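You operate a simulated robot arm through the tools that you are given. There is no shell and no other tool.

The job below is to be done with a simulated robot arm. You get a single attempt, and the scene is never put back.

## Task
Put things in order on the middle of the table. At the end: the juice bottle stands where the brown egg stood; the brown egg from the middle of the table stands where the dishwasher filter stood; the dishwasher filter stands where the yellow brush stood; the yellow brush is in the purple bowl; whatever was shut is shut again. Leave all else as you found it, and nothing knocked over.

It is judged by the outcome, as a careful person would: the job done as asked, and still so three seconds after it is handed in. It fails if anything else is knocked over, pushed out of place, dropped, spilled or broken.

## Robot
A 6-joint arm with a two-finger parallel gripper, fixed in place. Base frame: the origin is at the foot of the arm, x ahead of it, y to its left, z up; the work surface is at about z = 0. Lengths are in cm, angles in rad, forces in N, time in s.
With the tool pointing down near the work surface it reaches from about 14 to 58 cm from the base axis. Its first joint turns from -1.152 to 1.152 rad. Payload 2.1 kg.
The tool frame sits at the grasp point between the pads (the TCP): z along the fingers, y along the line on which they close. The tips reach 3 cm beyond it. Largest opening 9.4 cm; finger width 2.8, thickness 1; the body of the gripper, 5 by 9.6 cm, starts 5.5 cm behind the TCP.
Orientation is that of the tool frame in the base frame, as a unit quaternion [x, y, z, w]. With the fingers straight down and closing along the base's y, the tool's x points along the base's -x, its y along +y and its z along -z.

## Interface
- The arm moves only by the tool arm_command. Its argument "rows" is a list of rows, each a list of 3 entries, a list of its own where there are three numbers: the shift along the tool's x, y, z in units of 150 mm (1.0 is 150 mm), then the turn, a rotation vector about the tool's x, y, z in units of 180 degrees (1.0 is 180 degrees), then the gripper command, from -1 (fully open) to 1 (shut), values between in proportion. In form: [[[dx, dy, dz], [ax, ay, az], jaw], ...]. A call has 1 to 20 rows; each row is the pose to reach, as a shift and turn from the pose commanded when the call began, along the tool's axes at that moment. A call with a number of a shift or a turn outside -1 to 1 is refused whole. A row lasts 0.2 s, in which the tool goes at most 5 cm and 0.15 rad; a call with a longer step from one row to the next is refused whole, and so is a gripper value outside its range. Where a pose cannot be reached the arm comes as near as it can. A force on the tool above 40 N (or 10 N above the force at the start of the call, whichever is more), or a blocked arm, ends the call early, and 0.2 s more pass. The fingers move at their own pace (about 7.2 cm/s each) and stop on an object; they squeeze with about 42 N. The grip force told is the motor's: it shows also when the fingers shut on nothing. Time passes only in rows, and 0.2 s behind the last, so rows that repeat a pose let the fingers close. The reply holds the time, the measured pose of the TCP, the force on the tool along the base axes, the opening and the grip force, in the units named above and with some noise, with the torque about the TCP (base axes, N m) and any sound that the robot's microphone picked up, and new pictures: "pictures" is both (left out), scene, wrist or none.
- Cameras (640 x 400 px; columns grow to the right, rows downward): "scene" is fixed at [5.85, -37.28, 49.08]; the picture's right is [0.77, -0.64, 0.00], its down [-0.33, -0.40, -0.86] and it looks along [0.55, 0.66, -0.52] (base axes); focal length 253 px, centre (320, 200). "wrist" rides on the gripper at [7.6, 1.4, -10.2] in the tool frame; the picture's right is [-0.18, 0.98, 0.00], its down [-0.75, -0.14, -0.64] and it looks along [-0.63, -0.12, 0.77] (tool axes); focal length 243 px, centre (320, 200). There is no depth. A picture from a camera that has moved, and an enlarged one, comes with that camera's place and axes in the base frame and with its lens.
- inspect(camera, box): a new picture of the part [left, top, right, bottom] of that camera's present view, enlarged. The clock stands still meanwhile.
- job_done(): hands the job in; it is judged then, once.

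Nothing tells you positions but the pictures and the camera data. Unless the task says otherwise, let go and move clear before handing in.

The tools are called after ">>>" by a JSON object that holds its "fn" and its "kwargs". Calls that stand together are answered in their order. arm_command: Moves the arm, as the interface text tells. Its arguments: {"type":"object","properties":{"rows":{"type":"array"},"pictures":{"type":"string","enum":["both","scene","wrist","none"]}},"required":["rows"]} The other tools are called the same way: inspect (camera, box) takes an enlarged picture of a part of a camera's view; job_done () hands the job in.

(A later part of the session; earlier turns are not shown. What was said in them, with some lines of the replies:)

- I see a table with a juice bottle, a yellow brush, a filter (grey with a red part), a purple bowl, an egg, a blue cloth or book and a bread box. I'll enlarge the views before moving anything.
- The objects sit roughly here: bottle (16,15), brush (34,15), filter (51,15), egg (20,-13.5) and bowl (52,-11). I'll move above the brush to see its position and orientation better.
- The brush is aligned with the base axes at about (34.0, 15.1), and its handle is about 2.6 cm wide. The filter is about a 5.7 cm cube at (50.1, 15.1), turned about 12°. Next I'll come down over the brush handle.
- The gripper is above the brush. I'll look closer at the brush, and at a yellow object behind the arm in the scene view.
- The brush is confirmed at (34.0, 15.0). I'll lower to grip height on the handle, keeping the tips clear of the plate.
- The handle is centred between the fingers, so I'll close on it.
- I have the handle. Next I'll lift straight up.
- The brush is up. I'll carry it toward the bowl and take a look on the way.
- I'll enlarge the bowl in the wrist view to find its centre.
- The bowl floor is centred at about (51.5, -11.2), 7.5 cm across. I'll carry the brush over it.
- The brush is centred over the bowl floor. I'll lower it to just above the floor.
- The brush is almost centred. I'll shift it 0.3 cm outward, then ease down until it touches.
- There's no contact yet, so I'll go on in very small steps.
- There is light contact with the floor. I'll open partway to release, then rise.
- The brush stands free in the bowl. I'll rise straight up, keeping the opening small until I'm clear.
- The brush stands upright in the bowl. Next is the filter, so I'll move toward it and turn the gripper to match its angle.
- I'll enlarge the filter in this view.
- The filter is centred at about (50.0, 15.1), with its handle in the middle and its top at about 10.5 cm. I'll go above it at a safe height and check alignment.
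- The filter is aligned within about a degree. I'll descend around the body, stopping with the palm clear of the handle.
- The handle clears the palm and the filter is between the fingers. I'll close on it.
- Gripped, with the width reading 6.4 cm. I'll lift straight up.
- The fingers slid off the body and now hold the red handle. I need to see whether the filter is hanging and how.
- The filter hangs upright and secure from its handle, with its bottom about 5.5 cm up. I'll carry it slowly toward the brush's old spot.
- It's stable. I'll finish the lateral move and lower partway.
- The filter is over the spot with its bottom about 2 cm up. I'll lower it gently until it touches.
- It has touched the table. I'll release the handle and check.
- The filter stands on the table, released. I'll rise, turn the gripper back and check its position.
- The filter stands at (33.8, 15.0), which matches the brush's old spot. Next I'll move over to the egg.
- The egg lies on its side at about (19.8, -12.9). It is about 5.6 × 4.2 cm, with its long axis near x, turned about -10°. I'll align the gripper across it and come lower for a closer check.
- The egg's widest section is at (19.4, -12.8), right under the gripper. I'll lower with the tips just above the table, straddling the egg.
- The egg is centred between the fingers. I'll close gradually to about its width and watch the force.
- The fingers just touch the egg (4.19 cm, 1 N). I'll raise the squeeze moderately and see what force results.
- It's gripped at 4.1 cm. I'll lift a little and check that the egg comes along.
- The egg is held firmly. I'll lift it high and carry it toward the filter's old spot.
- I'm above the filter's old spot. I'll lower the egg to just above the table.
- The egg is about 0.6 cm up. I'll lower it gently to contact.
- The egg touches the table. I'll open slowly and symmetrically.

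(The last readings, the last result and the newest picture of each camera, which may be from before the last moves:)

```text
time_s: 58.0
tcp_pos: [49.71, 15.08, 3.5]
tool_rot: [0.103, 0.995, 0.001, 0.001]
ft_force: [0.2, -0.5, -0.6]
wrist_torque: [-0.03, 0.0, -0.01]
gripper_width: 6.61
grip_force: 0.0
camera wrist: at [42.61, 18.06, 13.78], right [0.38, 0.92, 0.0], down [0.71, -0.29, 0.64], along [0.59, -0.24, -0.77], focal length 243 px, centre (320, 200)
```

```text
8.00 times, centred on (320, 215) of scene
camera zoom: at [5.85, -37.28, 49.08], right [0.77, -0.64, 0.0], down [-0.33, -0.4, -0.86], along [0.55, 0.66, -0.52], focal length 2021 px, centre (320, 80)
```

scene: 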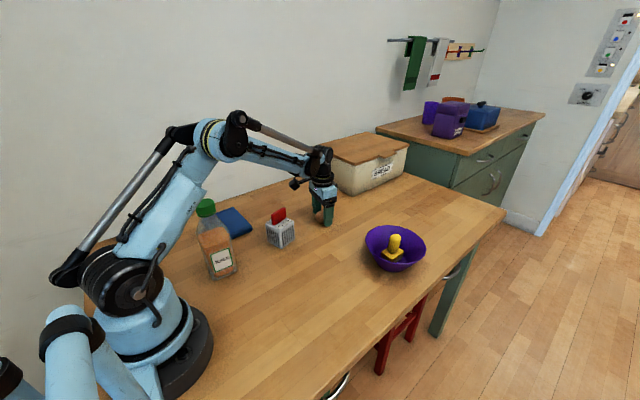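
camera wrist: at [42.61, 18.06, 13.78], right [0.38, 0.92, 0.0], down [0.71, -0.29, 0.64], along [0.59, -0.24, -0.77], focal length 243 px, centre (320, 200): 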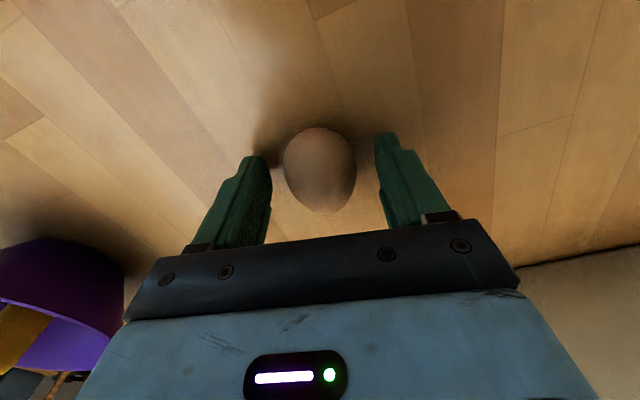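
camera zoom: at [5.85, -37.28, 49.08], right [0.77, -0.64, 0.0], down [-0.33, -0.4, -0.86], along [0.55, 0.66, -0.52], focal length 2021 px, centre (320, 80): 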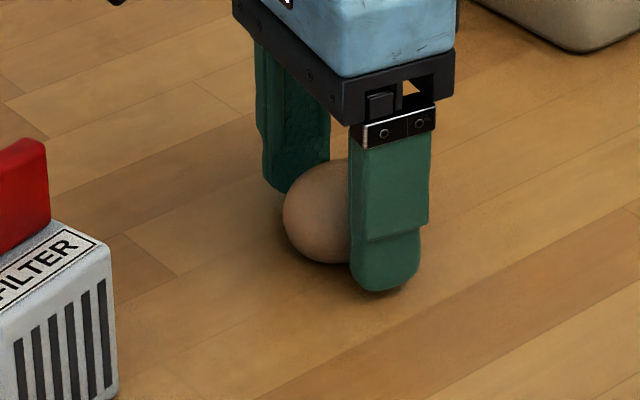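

The egg is resting still between the open fingers. I'll rise straight up.

>>> {"fn": "arm_command", "kwargs": {"rows": [[[0, 0, -0.03], [0, 0, 0], -0.4], [[0, 0, -0.1], [0, 0, 0], -0.4], [[0, 0, -0.22], [0, 0, 0], -0.4], [[0, 0, -0.4], [0, 0, 0], -0.4], [[0, 0, -0.6], [0, 0, 0], -0.7], [[0, 0, -0.8], [0, 0, 0], -1], [[0, 0, -0.97], [0, 0, 0], -1], [[0, 0, -0.97], [0, 0, 0], -1]]}}

>>> {"fn": "inspect", "kwargs": {"camera": "scene", "box": [290, 190, 350, 240]}}

>>> {"fn": "inspect", "kwargs": {"camera": "wrist", "box": [240, 20, 400, 150]}}

```text
time_s: 59.8
tcp_pos: [49.78, 15.1, 18.12]
tool_rot: [0.103, 0.995, 0.001, 0.001]
ft_force: [0.1, 0.2, -0.7]
wrist_torque: [0.0, 0.03, -0.04]
gripper_width: 9.38
grip_force: 0.1
camera wrist: at [42.61, 18.1, 28.36], right [0.38, 0.92, 0.0], down [0.71, -0.29, 0.64], along [0.59, -0.24, -0.77], focal length 243 px, centre (320, 200)
```

scene: 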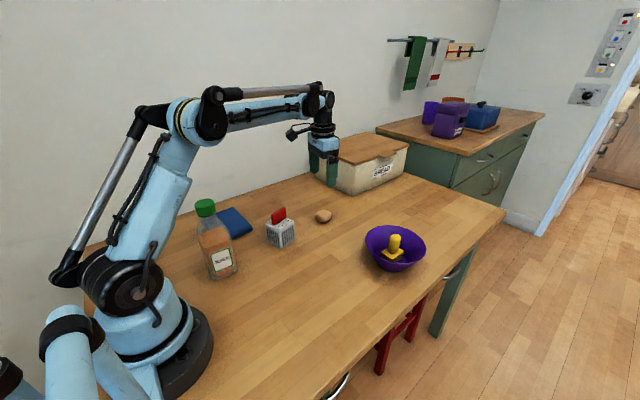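
wrist: 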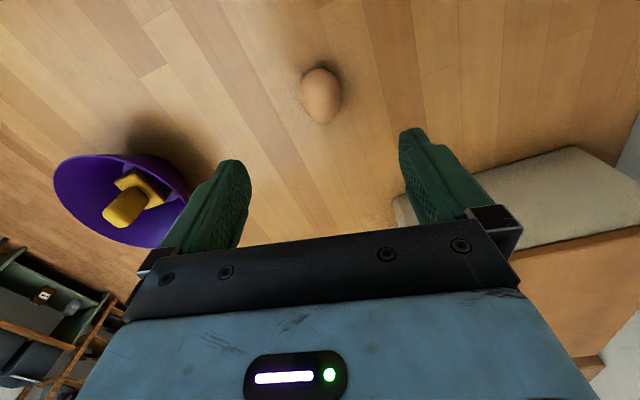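

```text
8.00 times, centred on (320, 215) of scene
camera zoom: at [5.85, -37.28, 49.08], right [0.77, -0.64, 0.0], down [-0.33, -0.4, -0.86], along [0.55, 0.66, -0.52], focal length 2021 px, centre (320, 80)
```

zoom: 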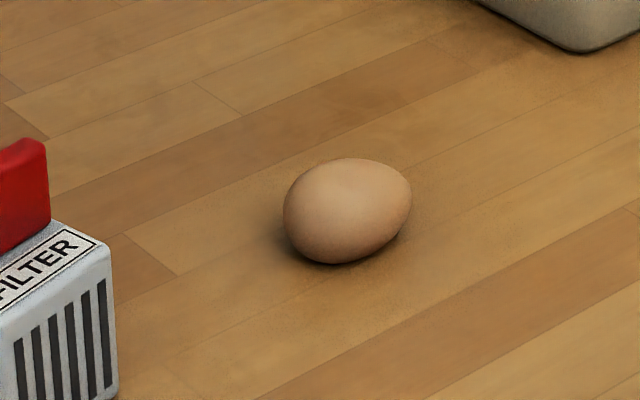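

```text
3.08 times, centred on (320, 85) of wrist
camera zoom: at [42.61, 18.1, 28.36], right [0.38, 0.92, 0.0], down [0.71, -0.29, 0.64], along [0.59, -0.24, -0.77], focal length 746 px, centre (320, 554)
```

zoom: 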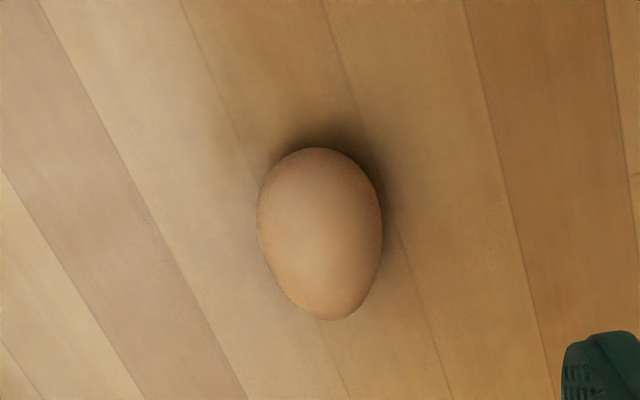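

The egg rests at about (50, 15), where the filter stood. Next is the bottle, so I'll rise well above its height before moving over.

>>> {"fn": "arm_command", "kwargs": {"rows": [[[0, 0, -0.15], [0, 0, -0.03], -1], [[0, 0, -0.35], [0, 0, -0.065], -1], [[0, 0, -0.6], [0, 0, -0.065], -1], [[0, 0, -0.8], [0, 0, -0.065], -1], [[0, 0, -0.87], [0, 0, -0.065], -1]], "pictures": "none"}}

>>> {"fn": "arm_command", "kwargs": {"rows": [[[0.1, -0.03, 0], [0, 0, 0], -1], [[0.3, -0.08, 0], [0, 0, 0], -1], [[0.55, -0.14, 0], [0, 0, 0], -1], [[0.8, -0.2, 0], [0, 0, 0], -1], [[0.96, -0.24, 0], [0, 0, 0], -1], [[1.0, -0.25, 0], [0, 0, 0], -1]], "pictures": "none"}}

>>> {"fn": "arm_command", "kwargs": {"rows": [[[0.1, 0, 0], [0, 0, 0], -1], [[0.3, 0, 0], [0, 0, 0], -1], [[0.5, 0, 0], [0, 0, 0], -1], [[0.67, 0, 0], [0, 0, 0], -1], [[0.7, 0, 0], [0, 0, 0], -1], [[0.7, 0, 0], [0, 0, 0], -1]]}}

```text
time_s: 61.0
tcp_pos: [48.79, 14.75, 29.45]
tool_rot: [0.001, 1.0, 0.0, 0.0]
ft_force: [-0.1, -0.4, -0.1]
wrist_torque: [-0.02, -0.03, 0.02]
gripper_width: 9.39
grip_force: 0.1
out of reach, approached as far as the arm can: row 4, 5
```

```text
time_s: 62.4
tcp_pos: [33.8, 11.15, 29.34]
tool_rot: [0.001, 1.0, -0.001, 0.0]
ft_force: [0.3, 0.0, 0.5]
wrist_torque: [-0.01, -0.02, 0.01]
gripper_width: 9.38
grip_force: 0.1
```

```text
time_s: 63.8
tcp_pos: [23.45, 11.15, 29.49]
tool_rot: [0.001, 1.0, 0.001, 0.0]
ft_force: [-0.3, -0.9, 0.6]
wrist_torque: [-0.01, 0.01, -0.03]
gripper_width: 9.42
grip_force: 0.1
camera wrist: at [15.8, 12.51, 39.73], right [0.19, 0.98, 0.0], down [0.75, -0.14, 0.64], along [0.63, -0.12, -0.77], focal length 243 px, centre (320, 200)
```

scene: 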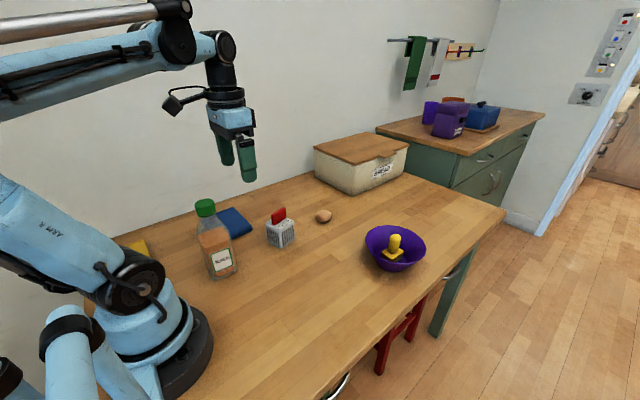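
wrist: 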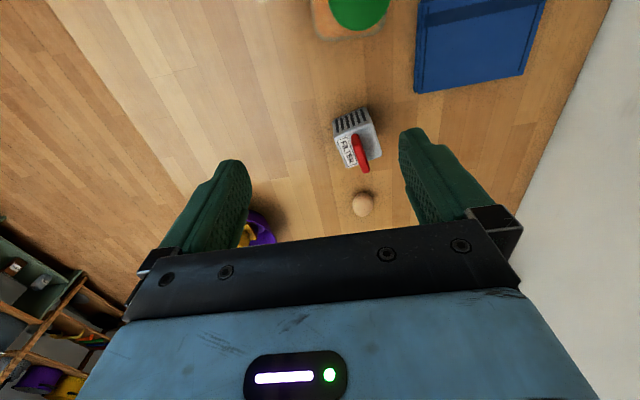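

I can see the green cap at about (16.6, 14.8). I'll back up so the bottle is fully in the wrist view.

>>> {"fn": "arm_command", "kwargs": {"rows": [[[0.08, 0, -0.02], [0, 0, 0], -1], [[0.22, 0, -0.05], [0, 0, 0], -1], [[0.38, 0, -0.08], [0, 0, 0], -1], [[0.5, 0, -0.1], [0, 0, 0], -1], [[0.53, 0, -0.1], [0, 0, 0], -1], [[0.53, 0, -0.1], [0, 0, 0], -1]]}}

>>> {"fn": "inspect", "kwargs": {"camera": "wrist", "box": [260, 0, 440, 120]}}

>>> {"fn": "inspect", "kwargs": {"camera": "scene", "box": [170, 180, 270, 290]}}

```text
time_s: 65.2
tcp_pos: [15.49, 11.23, 31.05]
tool_rot: [0.001, 1.0, 0.0, 0.0]
ft_force: [-0.6, 0.6, 0.5]
wrist_torque: [0.0, -0.02, -0.02]
gripper_width: 9.42
grip_force: 0.2
camera wrist: at [7.9, 12.58, 41.24], right [0.19, 0.98, 0.0], down [0.75, -0.14, 0.64], along [0.63, -0.12, -0.77], focal length 243 px, centre (320, 200)
```

scene: 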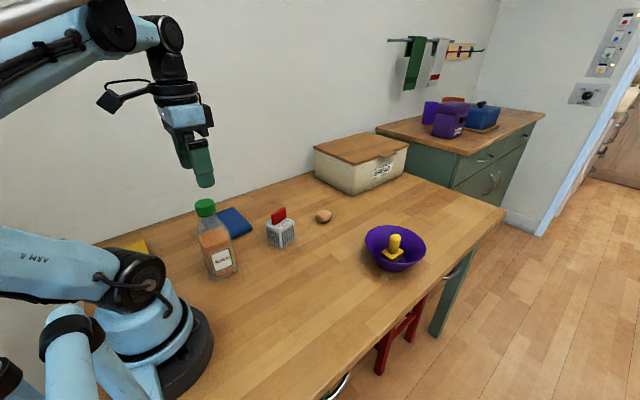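
wrist: 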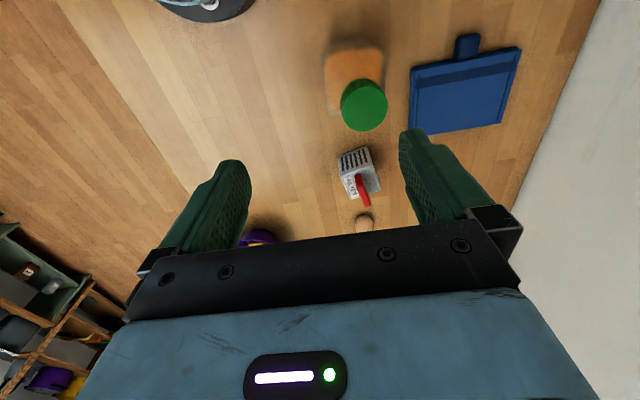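

```text
3.33 times, centred on (350, 60) of wrist
camera zoom: at [7.9, 12.58, 41.24], right [0.19, 0.98, 0.0], down [0.75, -0.14, 0.64], along [0.63, -0.12, -0.77], focal length 809 px, centre (220, 667)
```

zoom: 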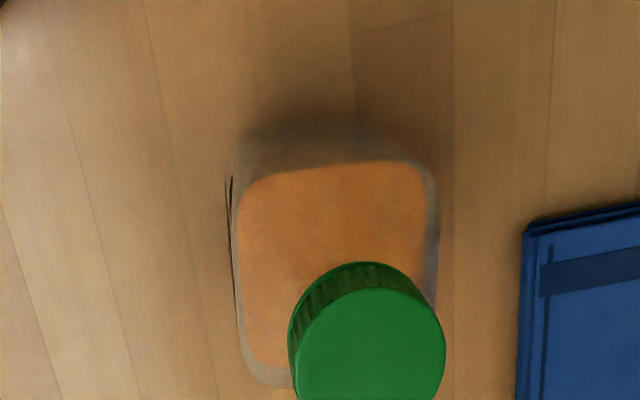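

```text
3.64 times, centred on (220, 235) of scene
camera zoom: at [5.85, -37.28, 49.08], right [0.77, -0.64, 0.0], down [-0.33, -0.4, -0.86], along [0.55, 0.66, -0.52], focal length 919 px, centre (684, 73)
```

zoom: 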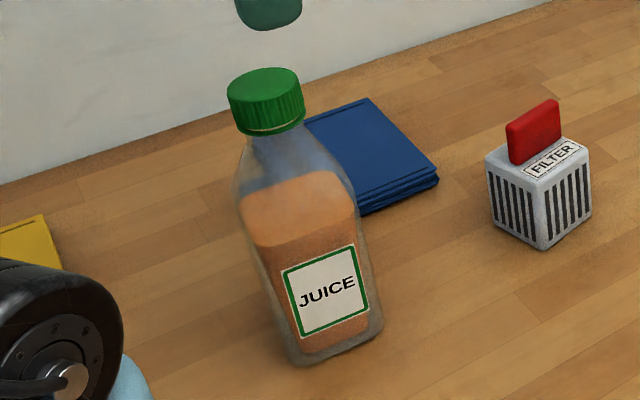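

The cap is centred at about (15.8, 15.0), with its top near z 20 and a diameter of about 3.8 cm. I'll grip the cap from above, so I'm moving over it for a closer look first.

>>> {"fn": "arm_command", "kwargs": {"rows": [[[-0.007, 0.08, 0], [0, 0, 0], -1], [[-0.014, 0.18, 0], [0, 0, 0], -1], [[-0.02, 0.24, 0.05], [0, 0, 0], -1], [[-0.02, 0.253, 0.18], [0, 0, 0], -1], [[-0.02, 0.253, 0.3], [0, 0, 0], -1], [[-0.02, 0.253, 0.36], [0, 0, 0], -1], [[-0.02, 0.253, 0.36], [0, 0, 0], -1]]}}

>>> {"fn": "inspect", "kwargs": {"camera": "wrist", "box": [220, 20, 420, 220]}}

>>> {"fn": "inspect", "kwargs": {"camera": "scene", "box": [150, 130, 260, 240]}}

```text
time_s: 66.8
tcp_pos: [15.83, 14.89, 25.58]
tool_rot: [0.0, 1.0, -0.001, 0.001]
ft_force: [-0.2, 0.0, 0.6]
wrist_torque: [-0.01, -0.03, 0.02]
gripper_width: 9.41
grip_force: 0.1
camera wrist: at [8.23, 16.34, 35.8], right [0.19, 0.98, 0.0], down [0.75, -0.14, 0.64], along [0.63, -0.12, -0.77], focal length 243 px, centre (320, 200)
```

scene: 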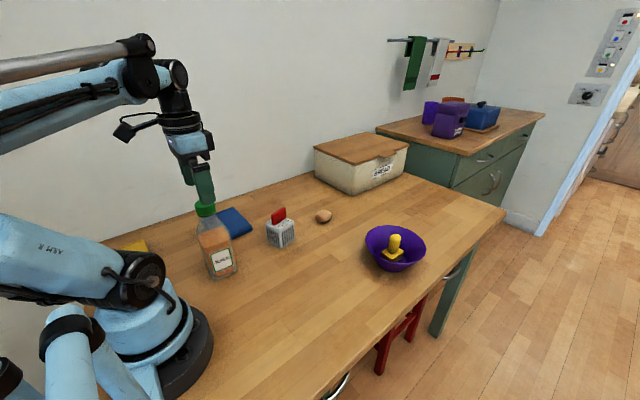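
wrist: 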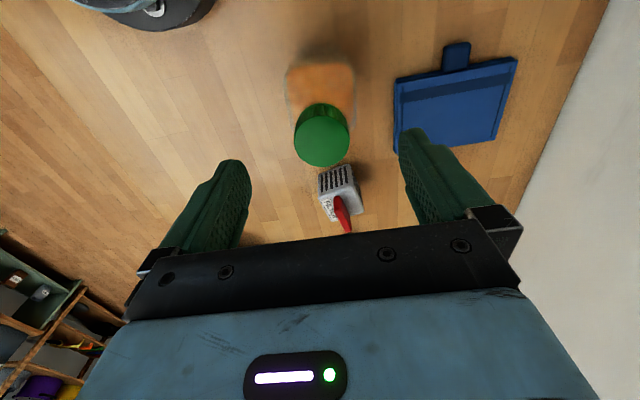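

```text
2.00 times, centred on (320, 120) of wrist
camera zoom: at [8.23, 16.34, 35.8], right [0.19, 0.98, 0.0], down [0.75, -0.14, 0.64], along [0.63, -0.12, -0.77], focal length 485 px, centre (320, 360)
```

zoom: 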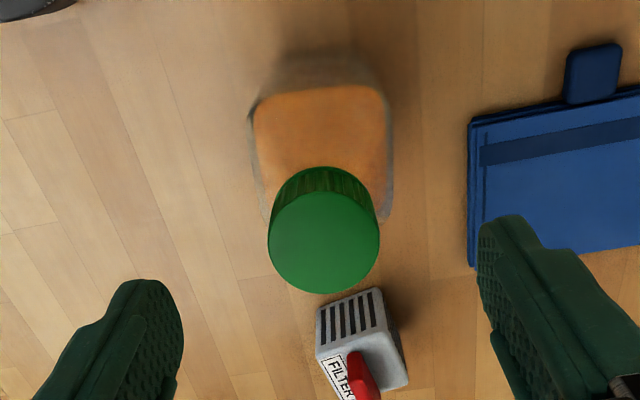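

```text
3.64 times, centred on (205, 185) of scene
camera zoom: at [5.85, -37.28, 49.08], right [0.77, -0.64, 0.0], down [-0.33, -0.4, -0.86], along [0.55, 0.66, -0.52], focal length 919 px, centre (738, 254)
```

zoom: 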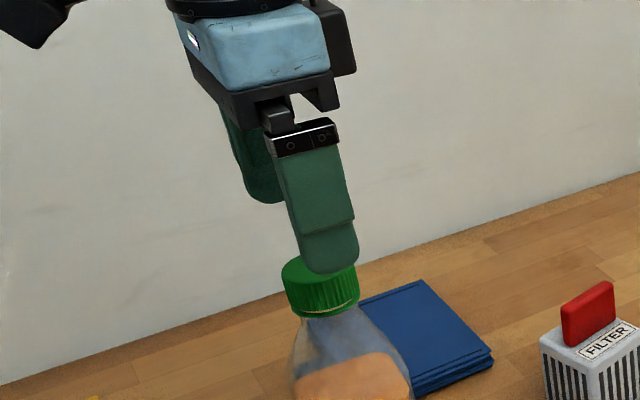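

Triangulating two views puts the cap at (15.85, 15.0), top z = 20.0, bottom about 18. I'll lower so the tips end at the cap's lower edge.

>>> {"fn": "arm_command", "kwargs": {"rows": [[[0, 0, 0.08], [0, 0, 0], -1], [[0, 0, 0.16], [0, 0, 0], -1], [[0, 0, 0.23], [0, 0, 0], -1], [[0, 0, 0.28], [0, 0, 0], -1], [[0, 0, 0.297], [0, 0, 0], -1], [[0, 0, 0.297], [0, 0, 0], -1]]}}

>>> {"fn": "inspect", "kwargs": {"camera": "wrist", "box": [200, 60, 440, 230]}}

>>> {"fn": "inspect", "kwargs": {"camera": "scene", "box": [160, 160, 250, 240]}}

```text
time_s: 68.2
tcp_pos: [15.72, 14.94, 21.1]
tool_rot: [0.001, 1.0, 0.0, 0.001]
ft_force: [-0.1, -1.2, -0.4]
wrist_torque: [-0.01, -0.01, 0.05]
gripper_width: 9.38
grip_force: 0.0
camera wrist: at [8.24, 16.37, 31.35], right [0.19, 0.98, 0.0], down [0.75, -0.14, 0.64], along [0.63, -0.12, -0.77], focal length 243 px, centre (320, 200)
```

scene: 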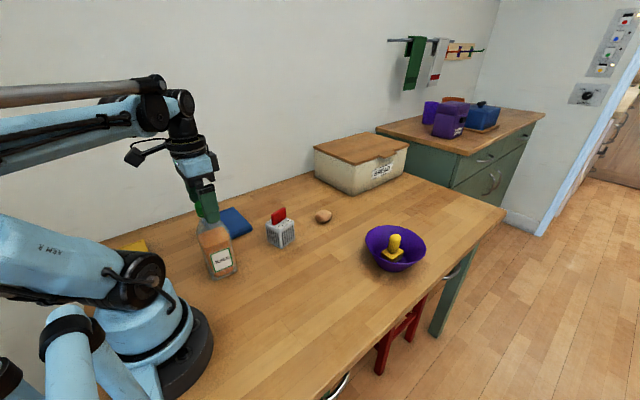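
wrist: 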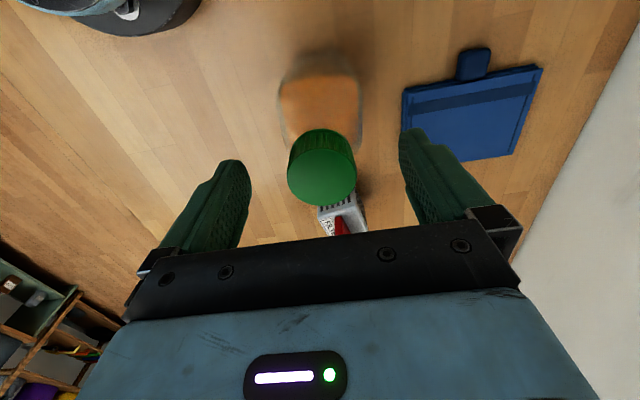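

```text
2.35 times, centred on (320, 145) of wrist
camera zoom: at [8.24, 16.37, 31.35], right [0.19, 0.98, 0.0], down [0.75, -0.14, 0.64], along [0.63, -0.12, -0.77], focal length 571 px, centre (320, 329)
```

zoom: 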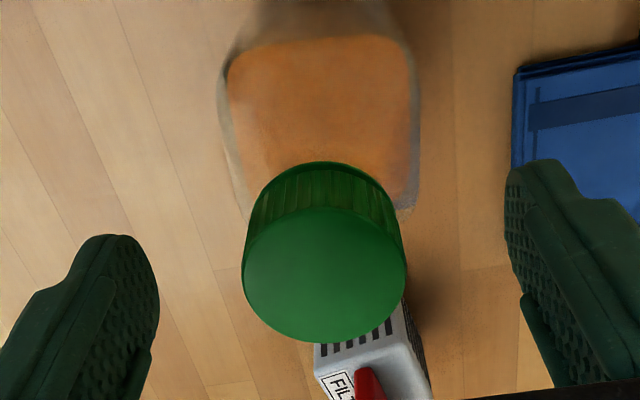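

```text
5.00 times, centred on (205, 200) of scene
camera zoom: at [5.85, -37.28, 49.08], right [0.77, -0.64, 0.0], down [-0.33, -0.4, -0.86], along [0.55, 0.66, -0.52], focal length 1263 px, centre (895, 200)
```

zoom: 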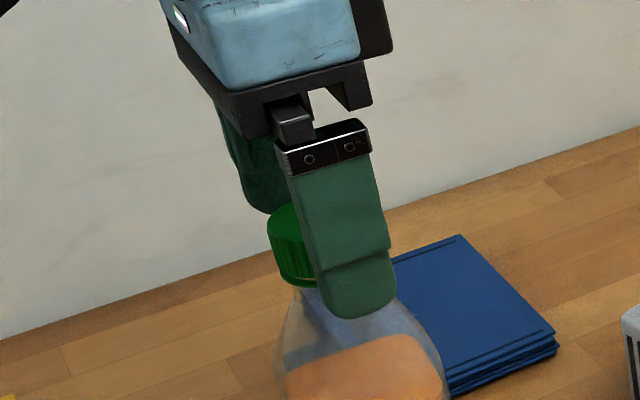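

The cap is centred between the pads. I'll close on it slowly.

>>> {"fn": "arm_command", "kwargs": {"rows": [[[0, 0, 0], [0, 0, 0], -0.4], [[0, 0, 0], [0, 0, 0], -0.1], [[0, 0, 0], [0, 0, 0], 0.05], [[0, 0, 0], [0, 0, 0], 0.12], [[0, 0, 0], [0, 0, 0], 0.18], [[0, 0, 0], [0, 0, 0], 0.3], [[0, 0, 0], [0, 0, 0], 0.6], [[0, 0, 0], [0, 0, 0], 1.0], [[0, 0, 0], [0, 0, 0], 1.0]]}}

>>> {"fn": "inspect", "kwargs": {"camera": "wrist", "box": [200, 60, 440, 230]}}

>>> {"fn": "inspect", "kwargs": {"camera": "scene", "box": [160, 180, 260, 290]}}

```text
time_s: 70.2
tcp_pos: [15.82, 14.88, 21.15]
tool_rot: [0.001, 1.0, 0.0, 0.0]
ft_force: [0.3, 1.1, 1.1]
wrist_torque: [0.06, -0.06, -0.02]
gripper_width: 3.76
grip_force: 42.1
camera wrist: at [8.23, 16.38, 31.36], right [0.19, 0.98, 0.0], down [0.75, -0.14, 0.64], along [0.63, -0.12, -0.77], focal length 243 px, centre (320, 200)
```

scene: 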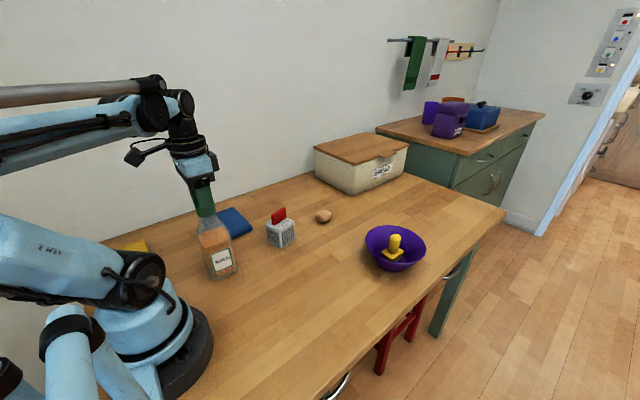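
wrist: 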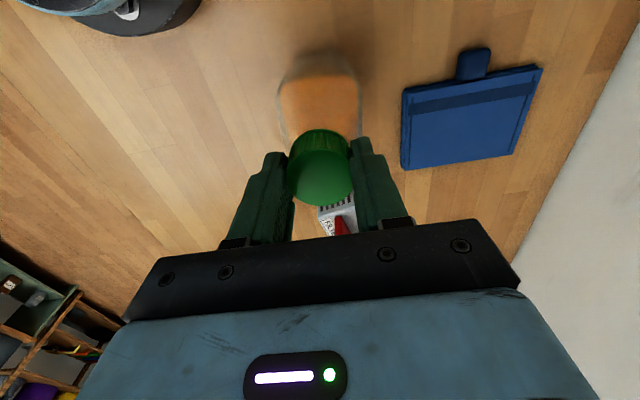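

```text
2.35 times, centred on (320, 145) of wrist
camera zoom: at [8.23, 16.38, 31.36], right [0.19, 0.98, 0.0], down [0.75, -0.14, 0.64], along [0.63, -0.12, -0.77], focal length 571 px, centre (320, 329)
```

zoom: 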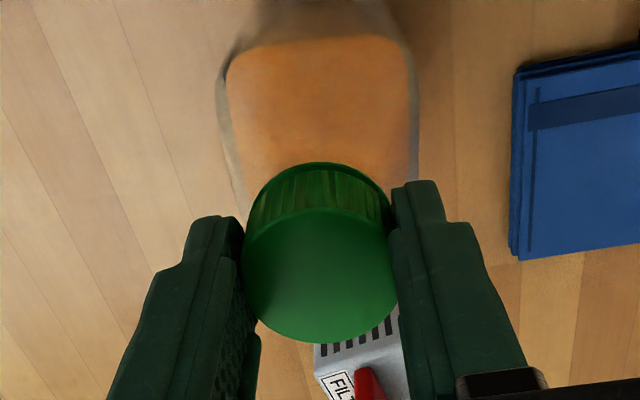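

```text
3.64 times, centred on (210, 235) of scene
camera zoom: at [5.85, -37.28, 49.08], right [0.77, -0.64, 0.0], down [-0.33, -0.4, -0.86], along [0.55, 0.66, -0.52], focal length 919 px, centre (720, 73)
```

zoom: 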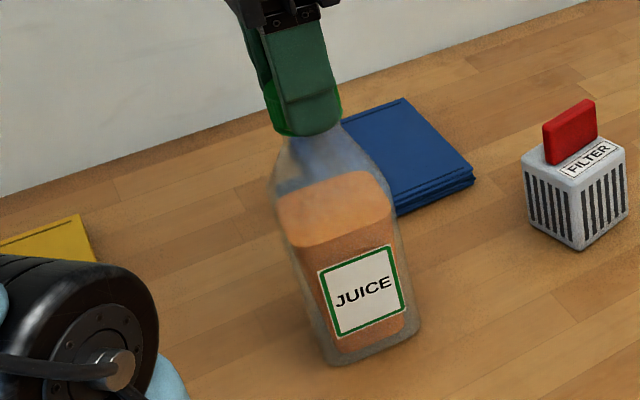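

The cap is gripped at 3.76 cm. I'll lift a small test amount.

>>> {"fn": "arm_command", "kwargs": {"rows": [[[0, 0, -0.01], [0, 0, 0], 1], [[0, 0, -0.03], [0, 0, 0], 1], [[0, 0, -0.055], [0, 0, 0], 1], [[0, 0, -0.08], [0, 0, 0], 1], [[0, 0, -0.08], [0, 0, 0], 1]]}}

>>> {"fn": "inspect", "kwargs": {"camera": "wrist", "box": [200, 60, 440, 230]}}

>>> {"fn": "inspect", "kwargs": {"camera": "scene", "box": [160, 180, 260, 290]}}

```text
time_s: 71.4
tcp_pos: [15.91, 14.88, 22.27]
tool_rot: [0.001, 1.0, 0.001, 0.0]
ft_force: [0.5, -0.5, -4.2]
wrist_torque: [-0.02, 0.02, 0.02]
gripper_width: 3.8
grip_force: 42.4
camera wrist: at [8.21, 16.37, 32.55], right [0.19, 0.98, 0.0], down [0.75, -0.14, 0.64], along [0.63, -0.12, -0.77], focal length 243 px, centre (320, 200)
```

scene: 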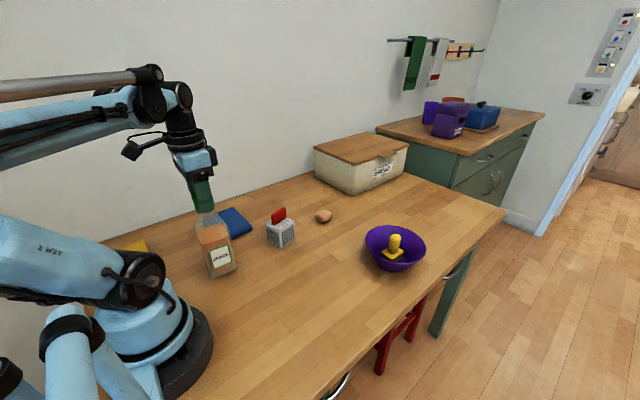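
wrist: 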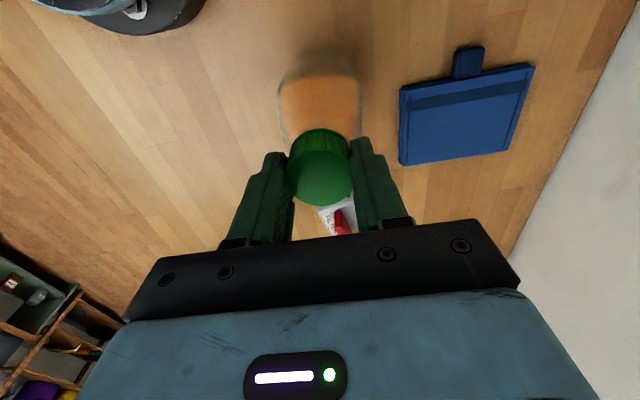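

```text
2.35 times, centred on (320, 145) of wrist
camera zoom: at [8.21, 16.37, 32.55], right [0.19, 0.98, 0.0], down [0.75, -0.14, 0.64], along [0.63, -0.12, -0.77], focal length 571 px, centre (320, 329)
```

zoom: 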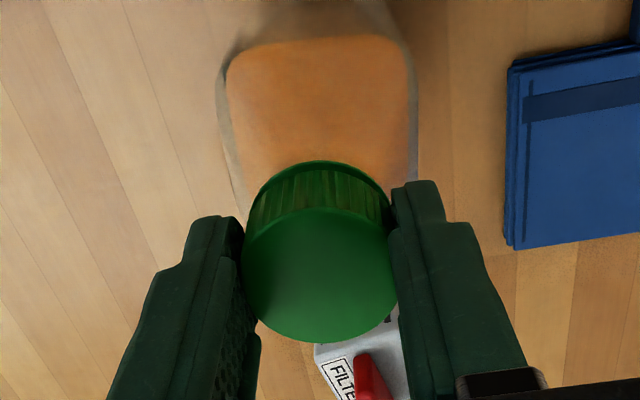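

```text
3.64 times, centred on (210, 235) of scene
camera zoom: at [5.85, -37.28, 49.08], right [0.77, -0.64, 0.0], down [-0.33, -0.4, -0.86], along [0.55, 0.66, -0.52], focal length 919 px, centre (720, 73)
```

zoom: 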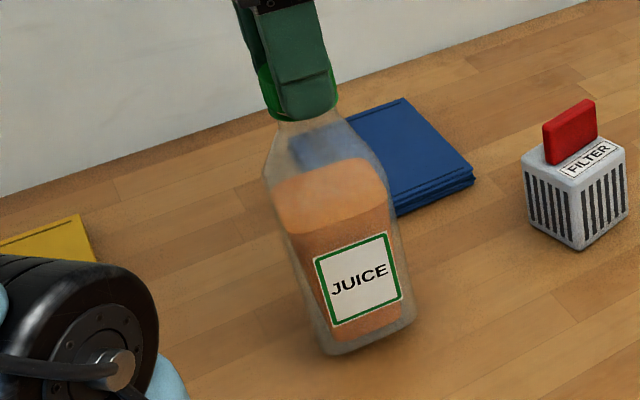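

The bottle hangs upright and weighs about 4 N. I'll raise it a bit more, then swing it slowly to the egg's old spot.

>>> {"fn": "arm_command", "kwargs": {"rows": [[[0, 0, -0.03], [0, 0, 0], 1], [[0, 0, -0.07], [0, 0, 0], 1], [[0, 0, -0.09], [0, 0, 0], 1], [[-0.01, -0.03, -0.09], [0, 0, 0], 1], [[-0.03, -0.1, -0.09], [0, 0, 0], 1], [[-0.06, -0.2, -0.09], [0, 0, 0], 1], [[-0.1, -0.33, -0.09], [0, 0, 0], 1], [[-0.14, -0.46, -0.09], [0, 0, 0], 1], [[-0.18, -0.59, -0.09], [0, 0, 0], 1], [[-0.22, -0.72, -0.09], [0, 0, 0], 1], [[-0.25, -0.83, -0.09], [0, 0, 0], 1], [[-0.27, -0.9, -0.09], [0, 0, 0], 1], [[-0.28, -0.93, -0.09], [0, 0, 0], 1], [[-0.28, -0.93, -0.09], [0, 0, 0], 1]]}}

```text
time_s: 74.4
tcp_pos: [20.01, 0.94, 23.69]
tool_rot: [0.001, 1.0, 0.0, 0.0]
ft_force: [0.6, -0.2, -4.9]
wrist_torque: [0.03, 0.0, 0.02]
gripper_width: 3.78
grip_force: 42.1
camera wrist: at [12.42, 2.41, 33.88], right [0.19, 0.98, 0.0], down [0.75, -0.14, 0.64], along [0.63, -0.12, -0.77], focal length 243 px, centre (320, 200)
```

scene: 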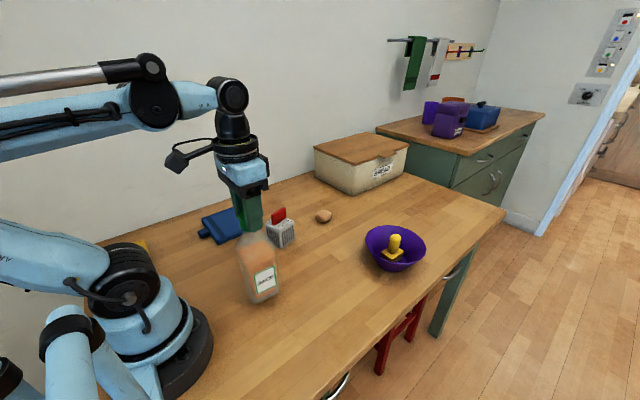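
wrist: 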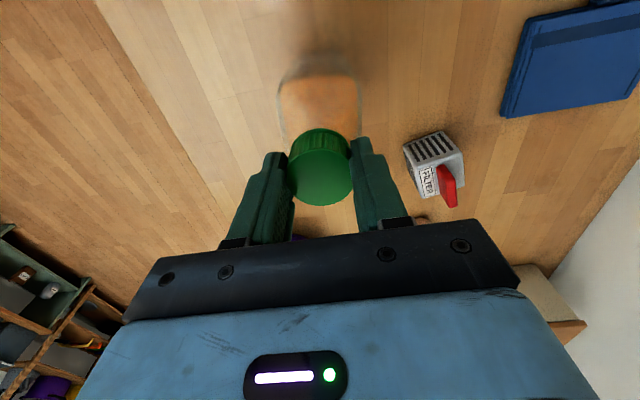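

It's going smoothly. I'll continue to the egg's old spot.

>>> {"fn": "arm_command", "kwargs": {"rows": [[[0, -0.03, 0], [0, 0, 0], 1], [[0.002, -0.1, 0], [0, 0, 0], 1], [[0.004, -0.2, 0], [0, 0, 0], 1], [[0.005, -0.33, 0], [0, 0, 0], 1], [[0.007, -0.46, 0], [0, 0, 0], 1], [[0.009, -0.59, 0], [0, 0, 0], 1], [[0.01, -0.72, 0], [0, 0, 0], 1], [[0.012, -0.83, 0], [0, 0, 0], 1], [[0.013, -0.9, 0], [0, 0, 0], 1], [[0.013, -0.927, 0], [0, 0, 0], 1], [[0.013, -0.927, 0], [0, 0, 0], 1]]}}

>>> {"fn": "inspect", "kwargs": {"camera": "scene", "box": [240, 220, 360, 370]}}

```text
time_s: 76.8
tcp_pos: [19.68, -12.83, 23.66]
tool_rot: [0.001, 1.0, 0.0, -0.001]
ft_force: [-0.4, 0.4, -3.9]
wrist_torque: [0.02, 0.02, 0.01]
gripper_width: 3.75
grip_force: 42.3
camera wrist: at [12.17, -11.47, 33.89], right [0.19, 0.98, 0.0], down [0.75, -0.14, 0.64], along [0.63, -0.12, -0.77], focal length 243 px, centre (320, 200)
```

scene: 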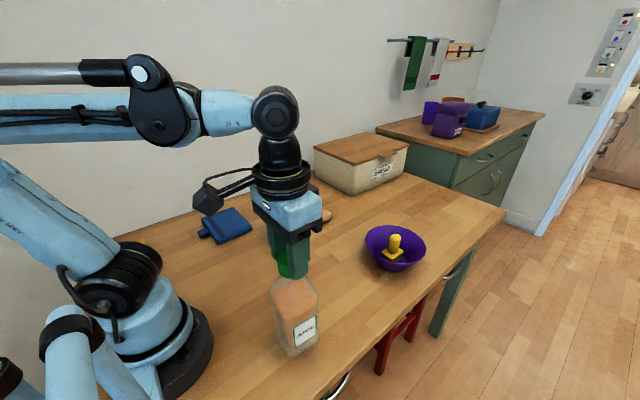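
wrist: 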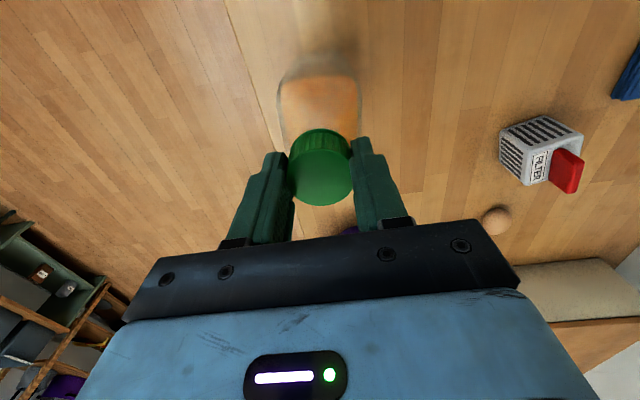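

```text
2.67 times, centred on (300, 295) of scene
camera zoom: at [5.85, -37.28, 49.08], right [0.77, -0.64, 0.0], down [-0.33, -0.4, -0.86], along [0.55, 0.66, -0.52], focal length 674 px, centre (373, -53)
```

zoom: 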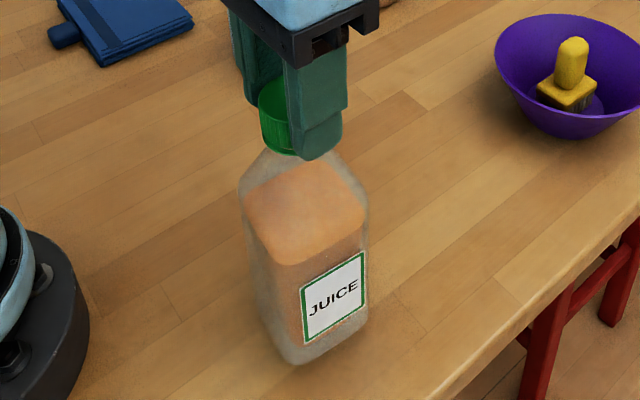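

It's above the egg's spot. I'll lower slowly to just above the table.

>>> {"fn": "arm_command", "kwargs": {"rows": [[[0, 0, 0.02], [0, 0, 0], 1], [[0, 0, 0.05], [0, 0, 0], 1], [[0, 0, 0.085], [0, 0, 0], 1], [[0, 0, 0.115], [0, 0, 0], 1], [[0, 0, 0.14], [0, 0, 0], 1], [[0, 0, 0.15], [0, 0, 0], 1], [[0, 0, 0.15], [0, 0, 0], 1]], "pictures": "none"}}

>>> {"fn": "inspect", "kwargs": {"camera": "scene", "box": [240, 250, 360, 370]}}

```text
time_s: 78.4
tcp_pos: [19.84, -12.93, 21.45]
tool_rot: [0.0, 1.0, 0.0, 0.0]
ft_force: [-0.6, -0.4, -4.7]
wrist_torque: [-0.03, 0.05, -0.02]
gripper_width: 3.76
grip_force: 41.6
```

```text
3.33 times, centred on (300, 310) of scene
camera zoom: at [5.85, -37.28, 49.08], right [0.77, -0.64, 0.0], down [-0.33, -0.4, -0.86], along [0.55, 0.66, -0.52], focal length 842 px, centre (387, -167)
```

zoom: 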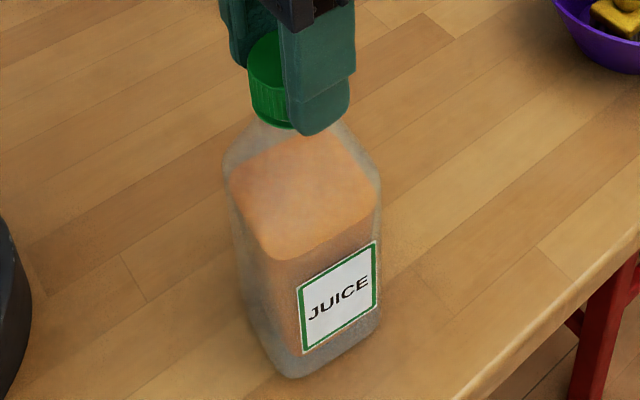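

>>> {"fn": "arm_command", "kwargs": {"rows": [[[0, 0, 0.007], [0, 0, 0], 1], [[0, 0, 0.014], [0, 0, 0], 1], [[0, 0, 0.018], [0, 0, 0], 1], [[0, 0, 0.018], [0, 0, 0], 1]], "pictures": "none"}}

```text
time_s: 79.4
tcp_pos: [19.76, -12.92, 21.14]
tool_rot: [0.001, 1.0, 0.0, 0.001]
ft_force: [-1.9, -0.6, 0.4]
wrist_torque: [-0.01, 0.04, 0.01]
gripper_width: 3.77
grip_force: 41.6
```

The table now carries the bottle. I'll open slowly.

>>> {"fn": "arm_command", "kwargs": {"rows": [[[0, 0, 0.003], [0, 0, 0], 0.25], [[0, 0, 0.003], [0, 0, 0], 0.19], [[0, 0, 0.003], [0, 0, 0], 0.16], [[0, 0, 0.003], [0, 0, 0], 0.12], [[0, 0, 0.003], [0, 0, 0], 0.05], [[0, 0, 0.003], [0, 0, 0], -0.1], [[0, 0, 0.003], [0, 0, 0], -0.4], [[0, 0, 0.003], [0, 0, 0], -0.8], [[0, 0, 0.003], [0, 0, 0], -1], [[0, 0, 0.003], [0, 0, 0], -1]]}}

>>> {"fn": "inspect", "kwargs": {"camera": "scene", "box": [240, 250, 360, 370]}}

>>> {"fn": "inspect", "kwargs": {"camera": "wrist", "box": [200, 60, 440, 230]}}

```text
time_s: 81.6
tcp_pos: [19.67, -12.97, 20.98]
tool_rot: [0.001, 1.0, 0.0, 0.0]
ft_force: [-0.2, -0.4, -0.8]
wrist_torque: [0.03, -0.02, -0.01]
gripper_width: 9.41
grip_force: 0.0
camera wrist: at [12.19, -11.48, 31.35], right [0.19, 0.98, 0.0], down [0.75, -0.14, 0.64], along [0.63, -0.12, -0.77], focal length 243 px, centre (320, 200)
```

scene: 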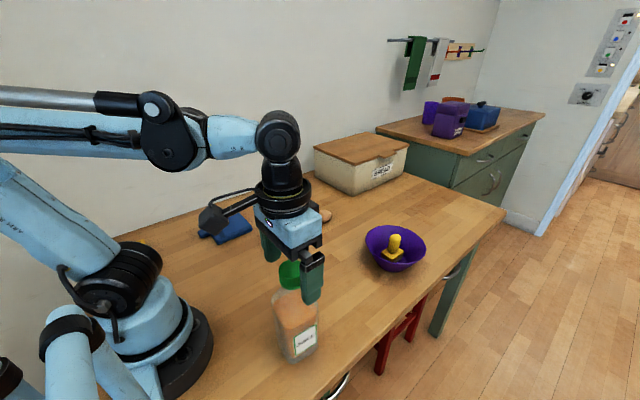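
wrist: 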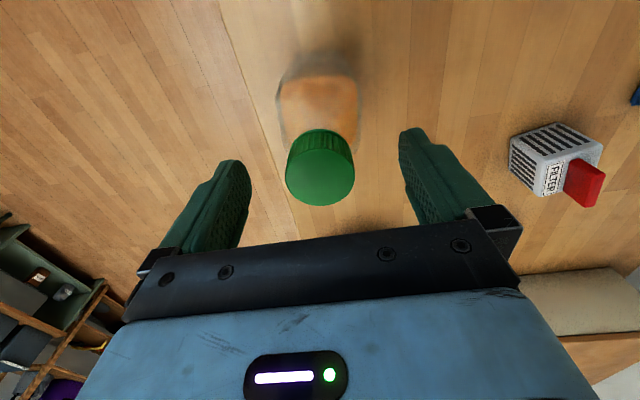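

```text
3.33 times, centred on (300, 310) of scene
camera zoom: at [5.85, -37.28, 49.08], right [0.77, -0.64, 0.0], down [-0.33, -0.4, -0.86], along [0.55, 0.66, -0.52], focal length 842 px, centre (387, -167)
```

zoom: 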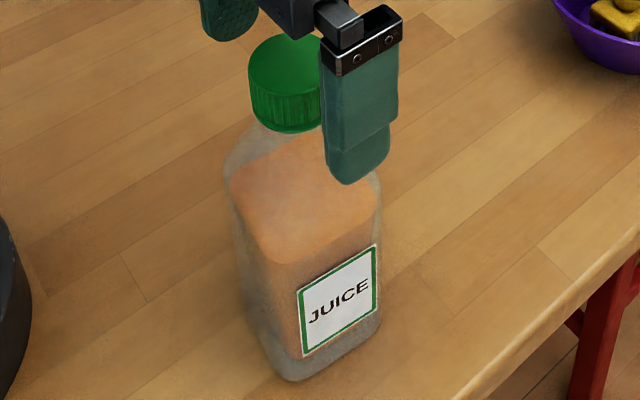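

```text
2.35 times, centred on (320, 145) of wrist
camera zoom: at [12.19, -11.48, 31.35], right [0.19, 0.98, 0.0], down [0.75, -0.14, 0.64], along [0.63, -0.12, -0.77], focal length 571 px, centre (320, 329)
```

zoom: 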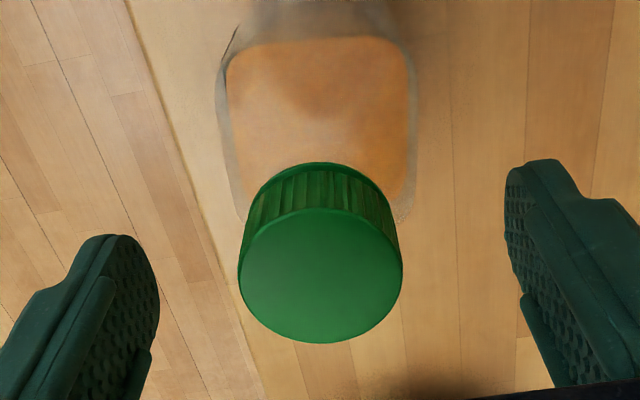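

The bottle stands free. I'll rise straight up and move clear.

>>> {"fn": "arm_command", "kwargs": {"rows": [[[0, 0, -0.03], [0, 0, 0], -1], [[0, 0, -0.1], [0, 0, 0], -1], [[0, 0, -0.22], [0, 0, 0], -1], [[0, 0, -0.38], [0, 0, 0], -1], [[0, 0, -0.54], [0, 0, 0], -1], [[0, 0, -0.65], [0, 0, 0], -1], [[0, 0, -0.67], [0, 0, 0], -1]]}}

>>> {"fn": "arm_command", "kwargs": {"rows": [[[-0.05, 0.08, 0], [0, 0, 0], -1], [[-0.17, 0.25, 0], [0, 0, 0], -1], [[-0.33, 0.48, 0], [0, 0, 0], -1], [[-0.48, 0.7, 0], [0, 0, 0], -1], [[-0.58, 0.85, 0], [0, 0, 0], -1], [[-0.6, 0.88, 0], [0, 0, 0], -1], [[-0.6, 0.88, 0], [0, 0, 0], -1]]}}

>>> {"fn": "inspect", "kwargs": {"camera": "scene", "box": [180, 180, 450, 370]}}

```text
time_s: 83.2
tcp_pos: [19.75, -12.83, 31.09]
tool_rot: [0.0, 1.0, 0.0, 0.0]
ft_force: [0.2, -0.1, -0.8]
wrist_torque: [-0.01, -0.01, -0.02]
gripper_width: 9.41
grip_force: 0.0
camera wrist: at [12.2, -11.49, 41.39], right [0.19, 0.98, 0.0], down [0.75, -0.14, 0.64], along [0.63, -0.12, -0.77], focal length 243 px, centre (320, 200)
```

scene: 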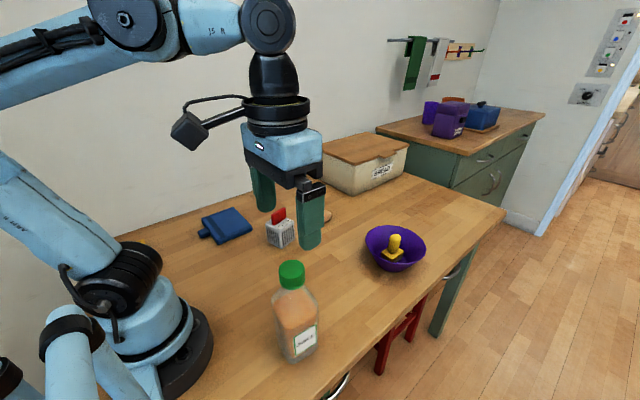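
wrist: 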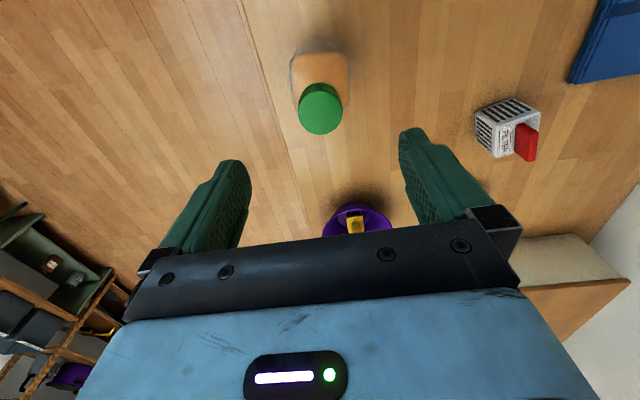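

```text
time_s: 84.8
tcp_pos: [28.67, 0.29, 31.14]
tool_rot: [0.001, 1.0, 0.0, 0.0]
ft_force: [0.0, -0.6, -0.9]
wrist_torque: [-0.01, -0.01, 0.05]
gripper_width: 9.39
grip_force: 0.0
camera wrist: at [21.22, 1.72, 41.44], right [0.19, 0.98, 0.0], down [0.75, -0.14, 0.64], along [0.63, -0.12, -0.77], focal length 243 px, centre (320, 200)
```

scene: 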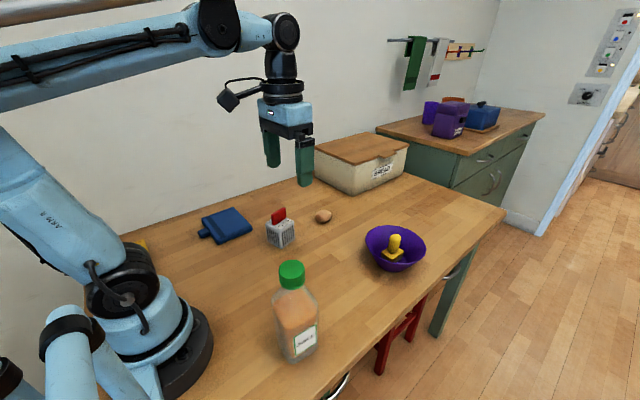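
wrist: 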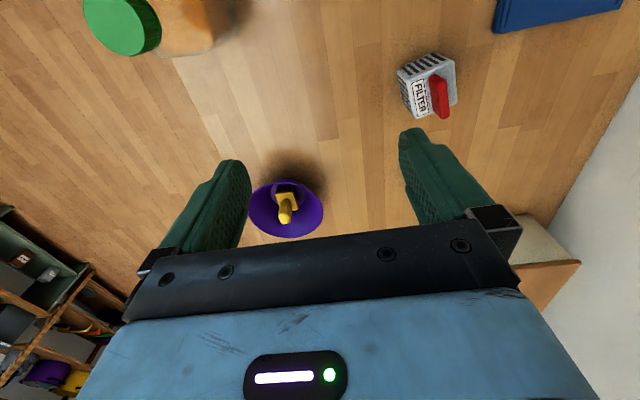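

```text
2.11 times, centred on (315, 275) of scene
camera zoom: at [5.85, -37.28, 49.08], right [0.77, -0.64, 0.0], down [-0.33, -0.4, -0.86], along [0.55, 0.66, -0.52], focal length 532 px, centre (330, 42)
```

zoom: 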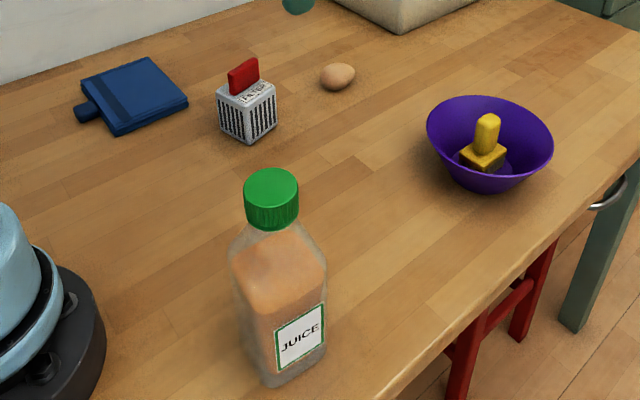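

Everything is in its place. The brush stands in the bowl, the filter is where the brush was, the egg is where the filter was, and the bottle is where the egg was. Nothing was opened or knocked over and the arm is clear, so I'm handing in.

>>> {"fn": "job_done", "kwargs": {}}

```text
The job is handed in.
```

The job is handed in with all four items where you asked:

- **Juice bottle:** it stands where the egg was, upright and with its cap still on.
- **Brown egg:** it lies where the dishwasher filter was, on its side as it did before.
- **Dishwasher filter:** it stands where the yellow brush was. My grip slid off its body as I lifted it and caught on the red handle, but it was not dropped.
- **Yellow brush:** it stands upright in the purple bowl.

By the camera views, each moved item ended within a few millimetres of its target. I opened nothing, so there was nothing to shut again. The blue item near the bottle's old spot had not moved, and nothing was knocked over. The gripper was empty and clear of everything at hand-in.
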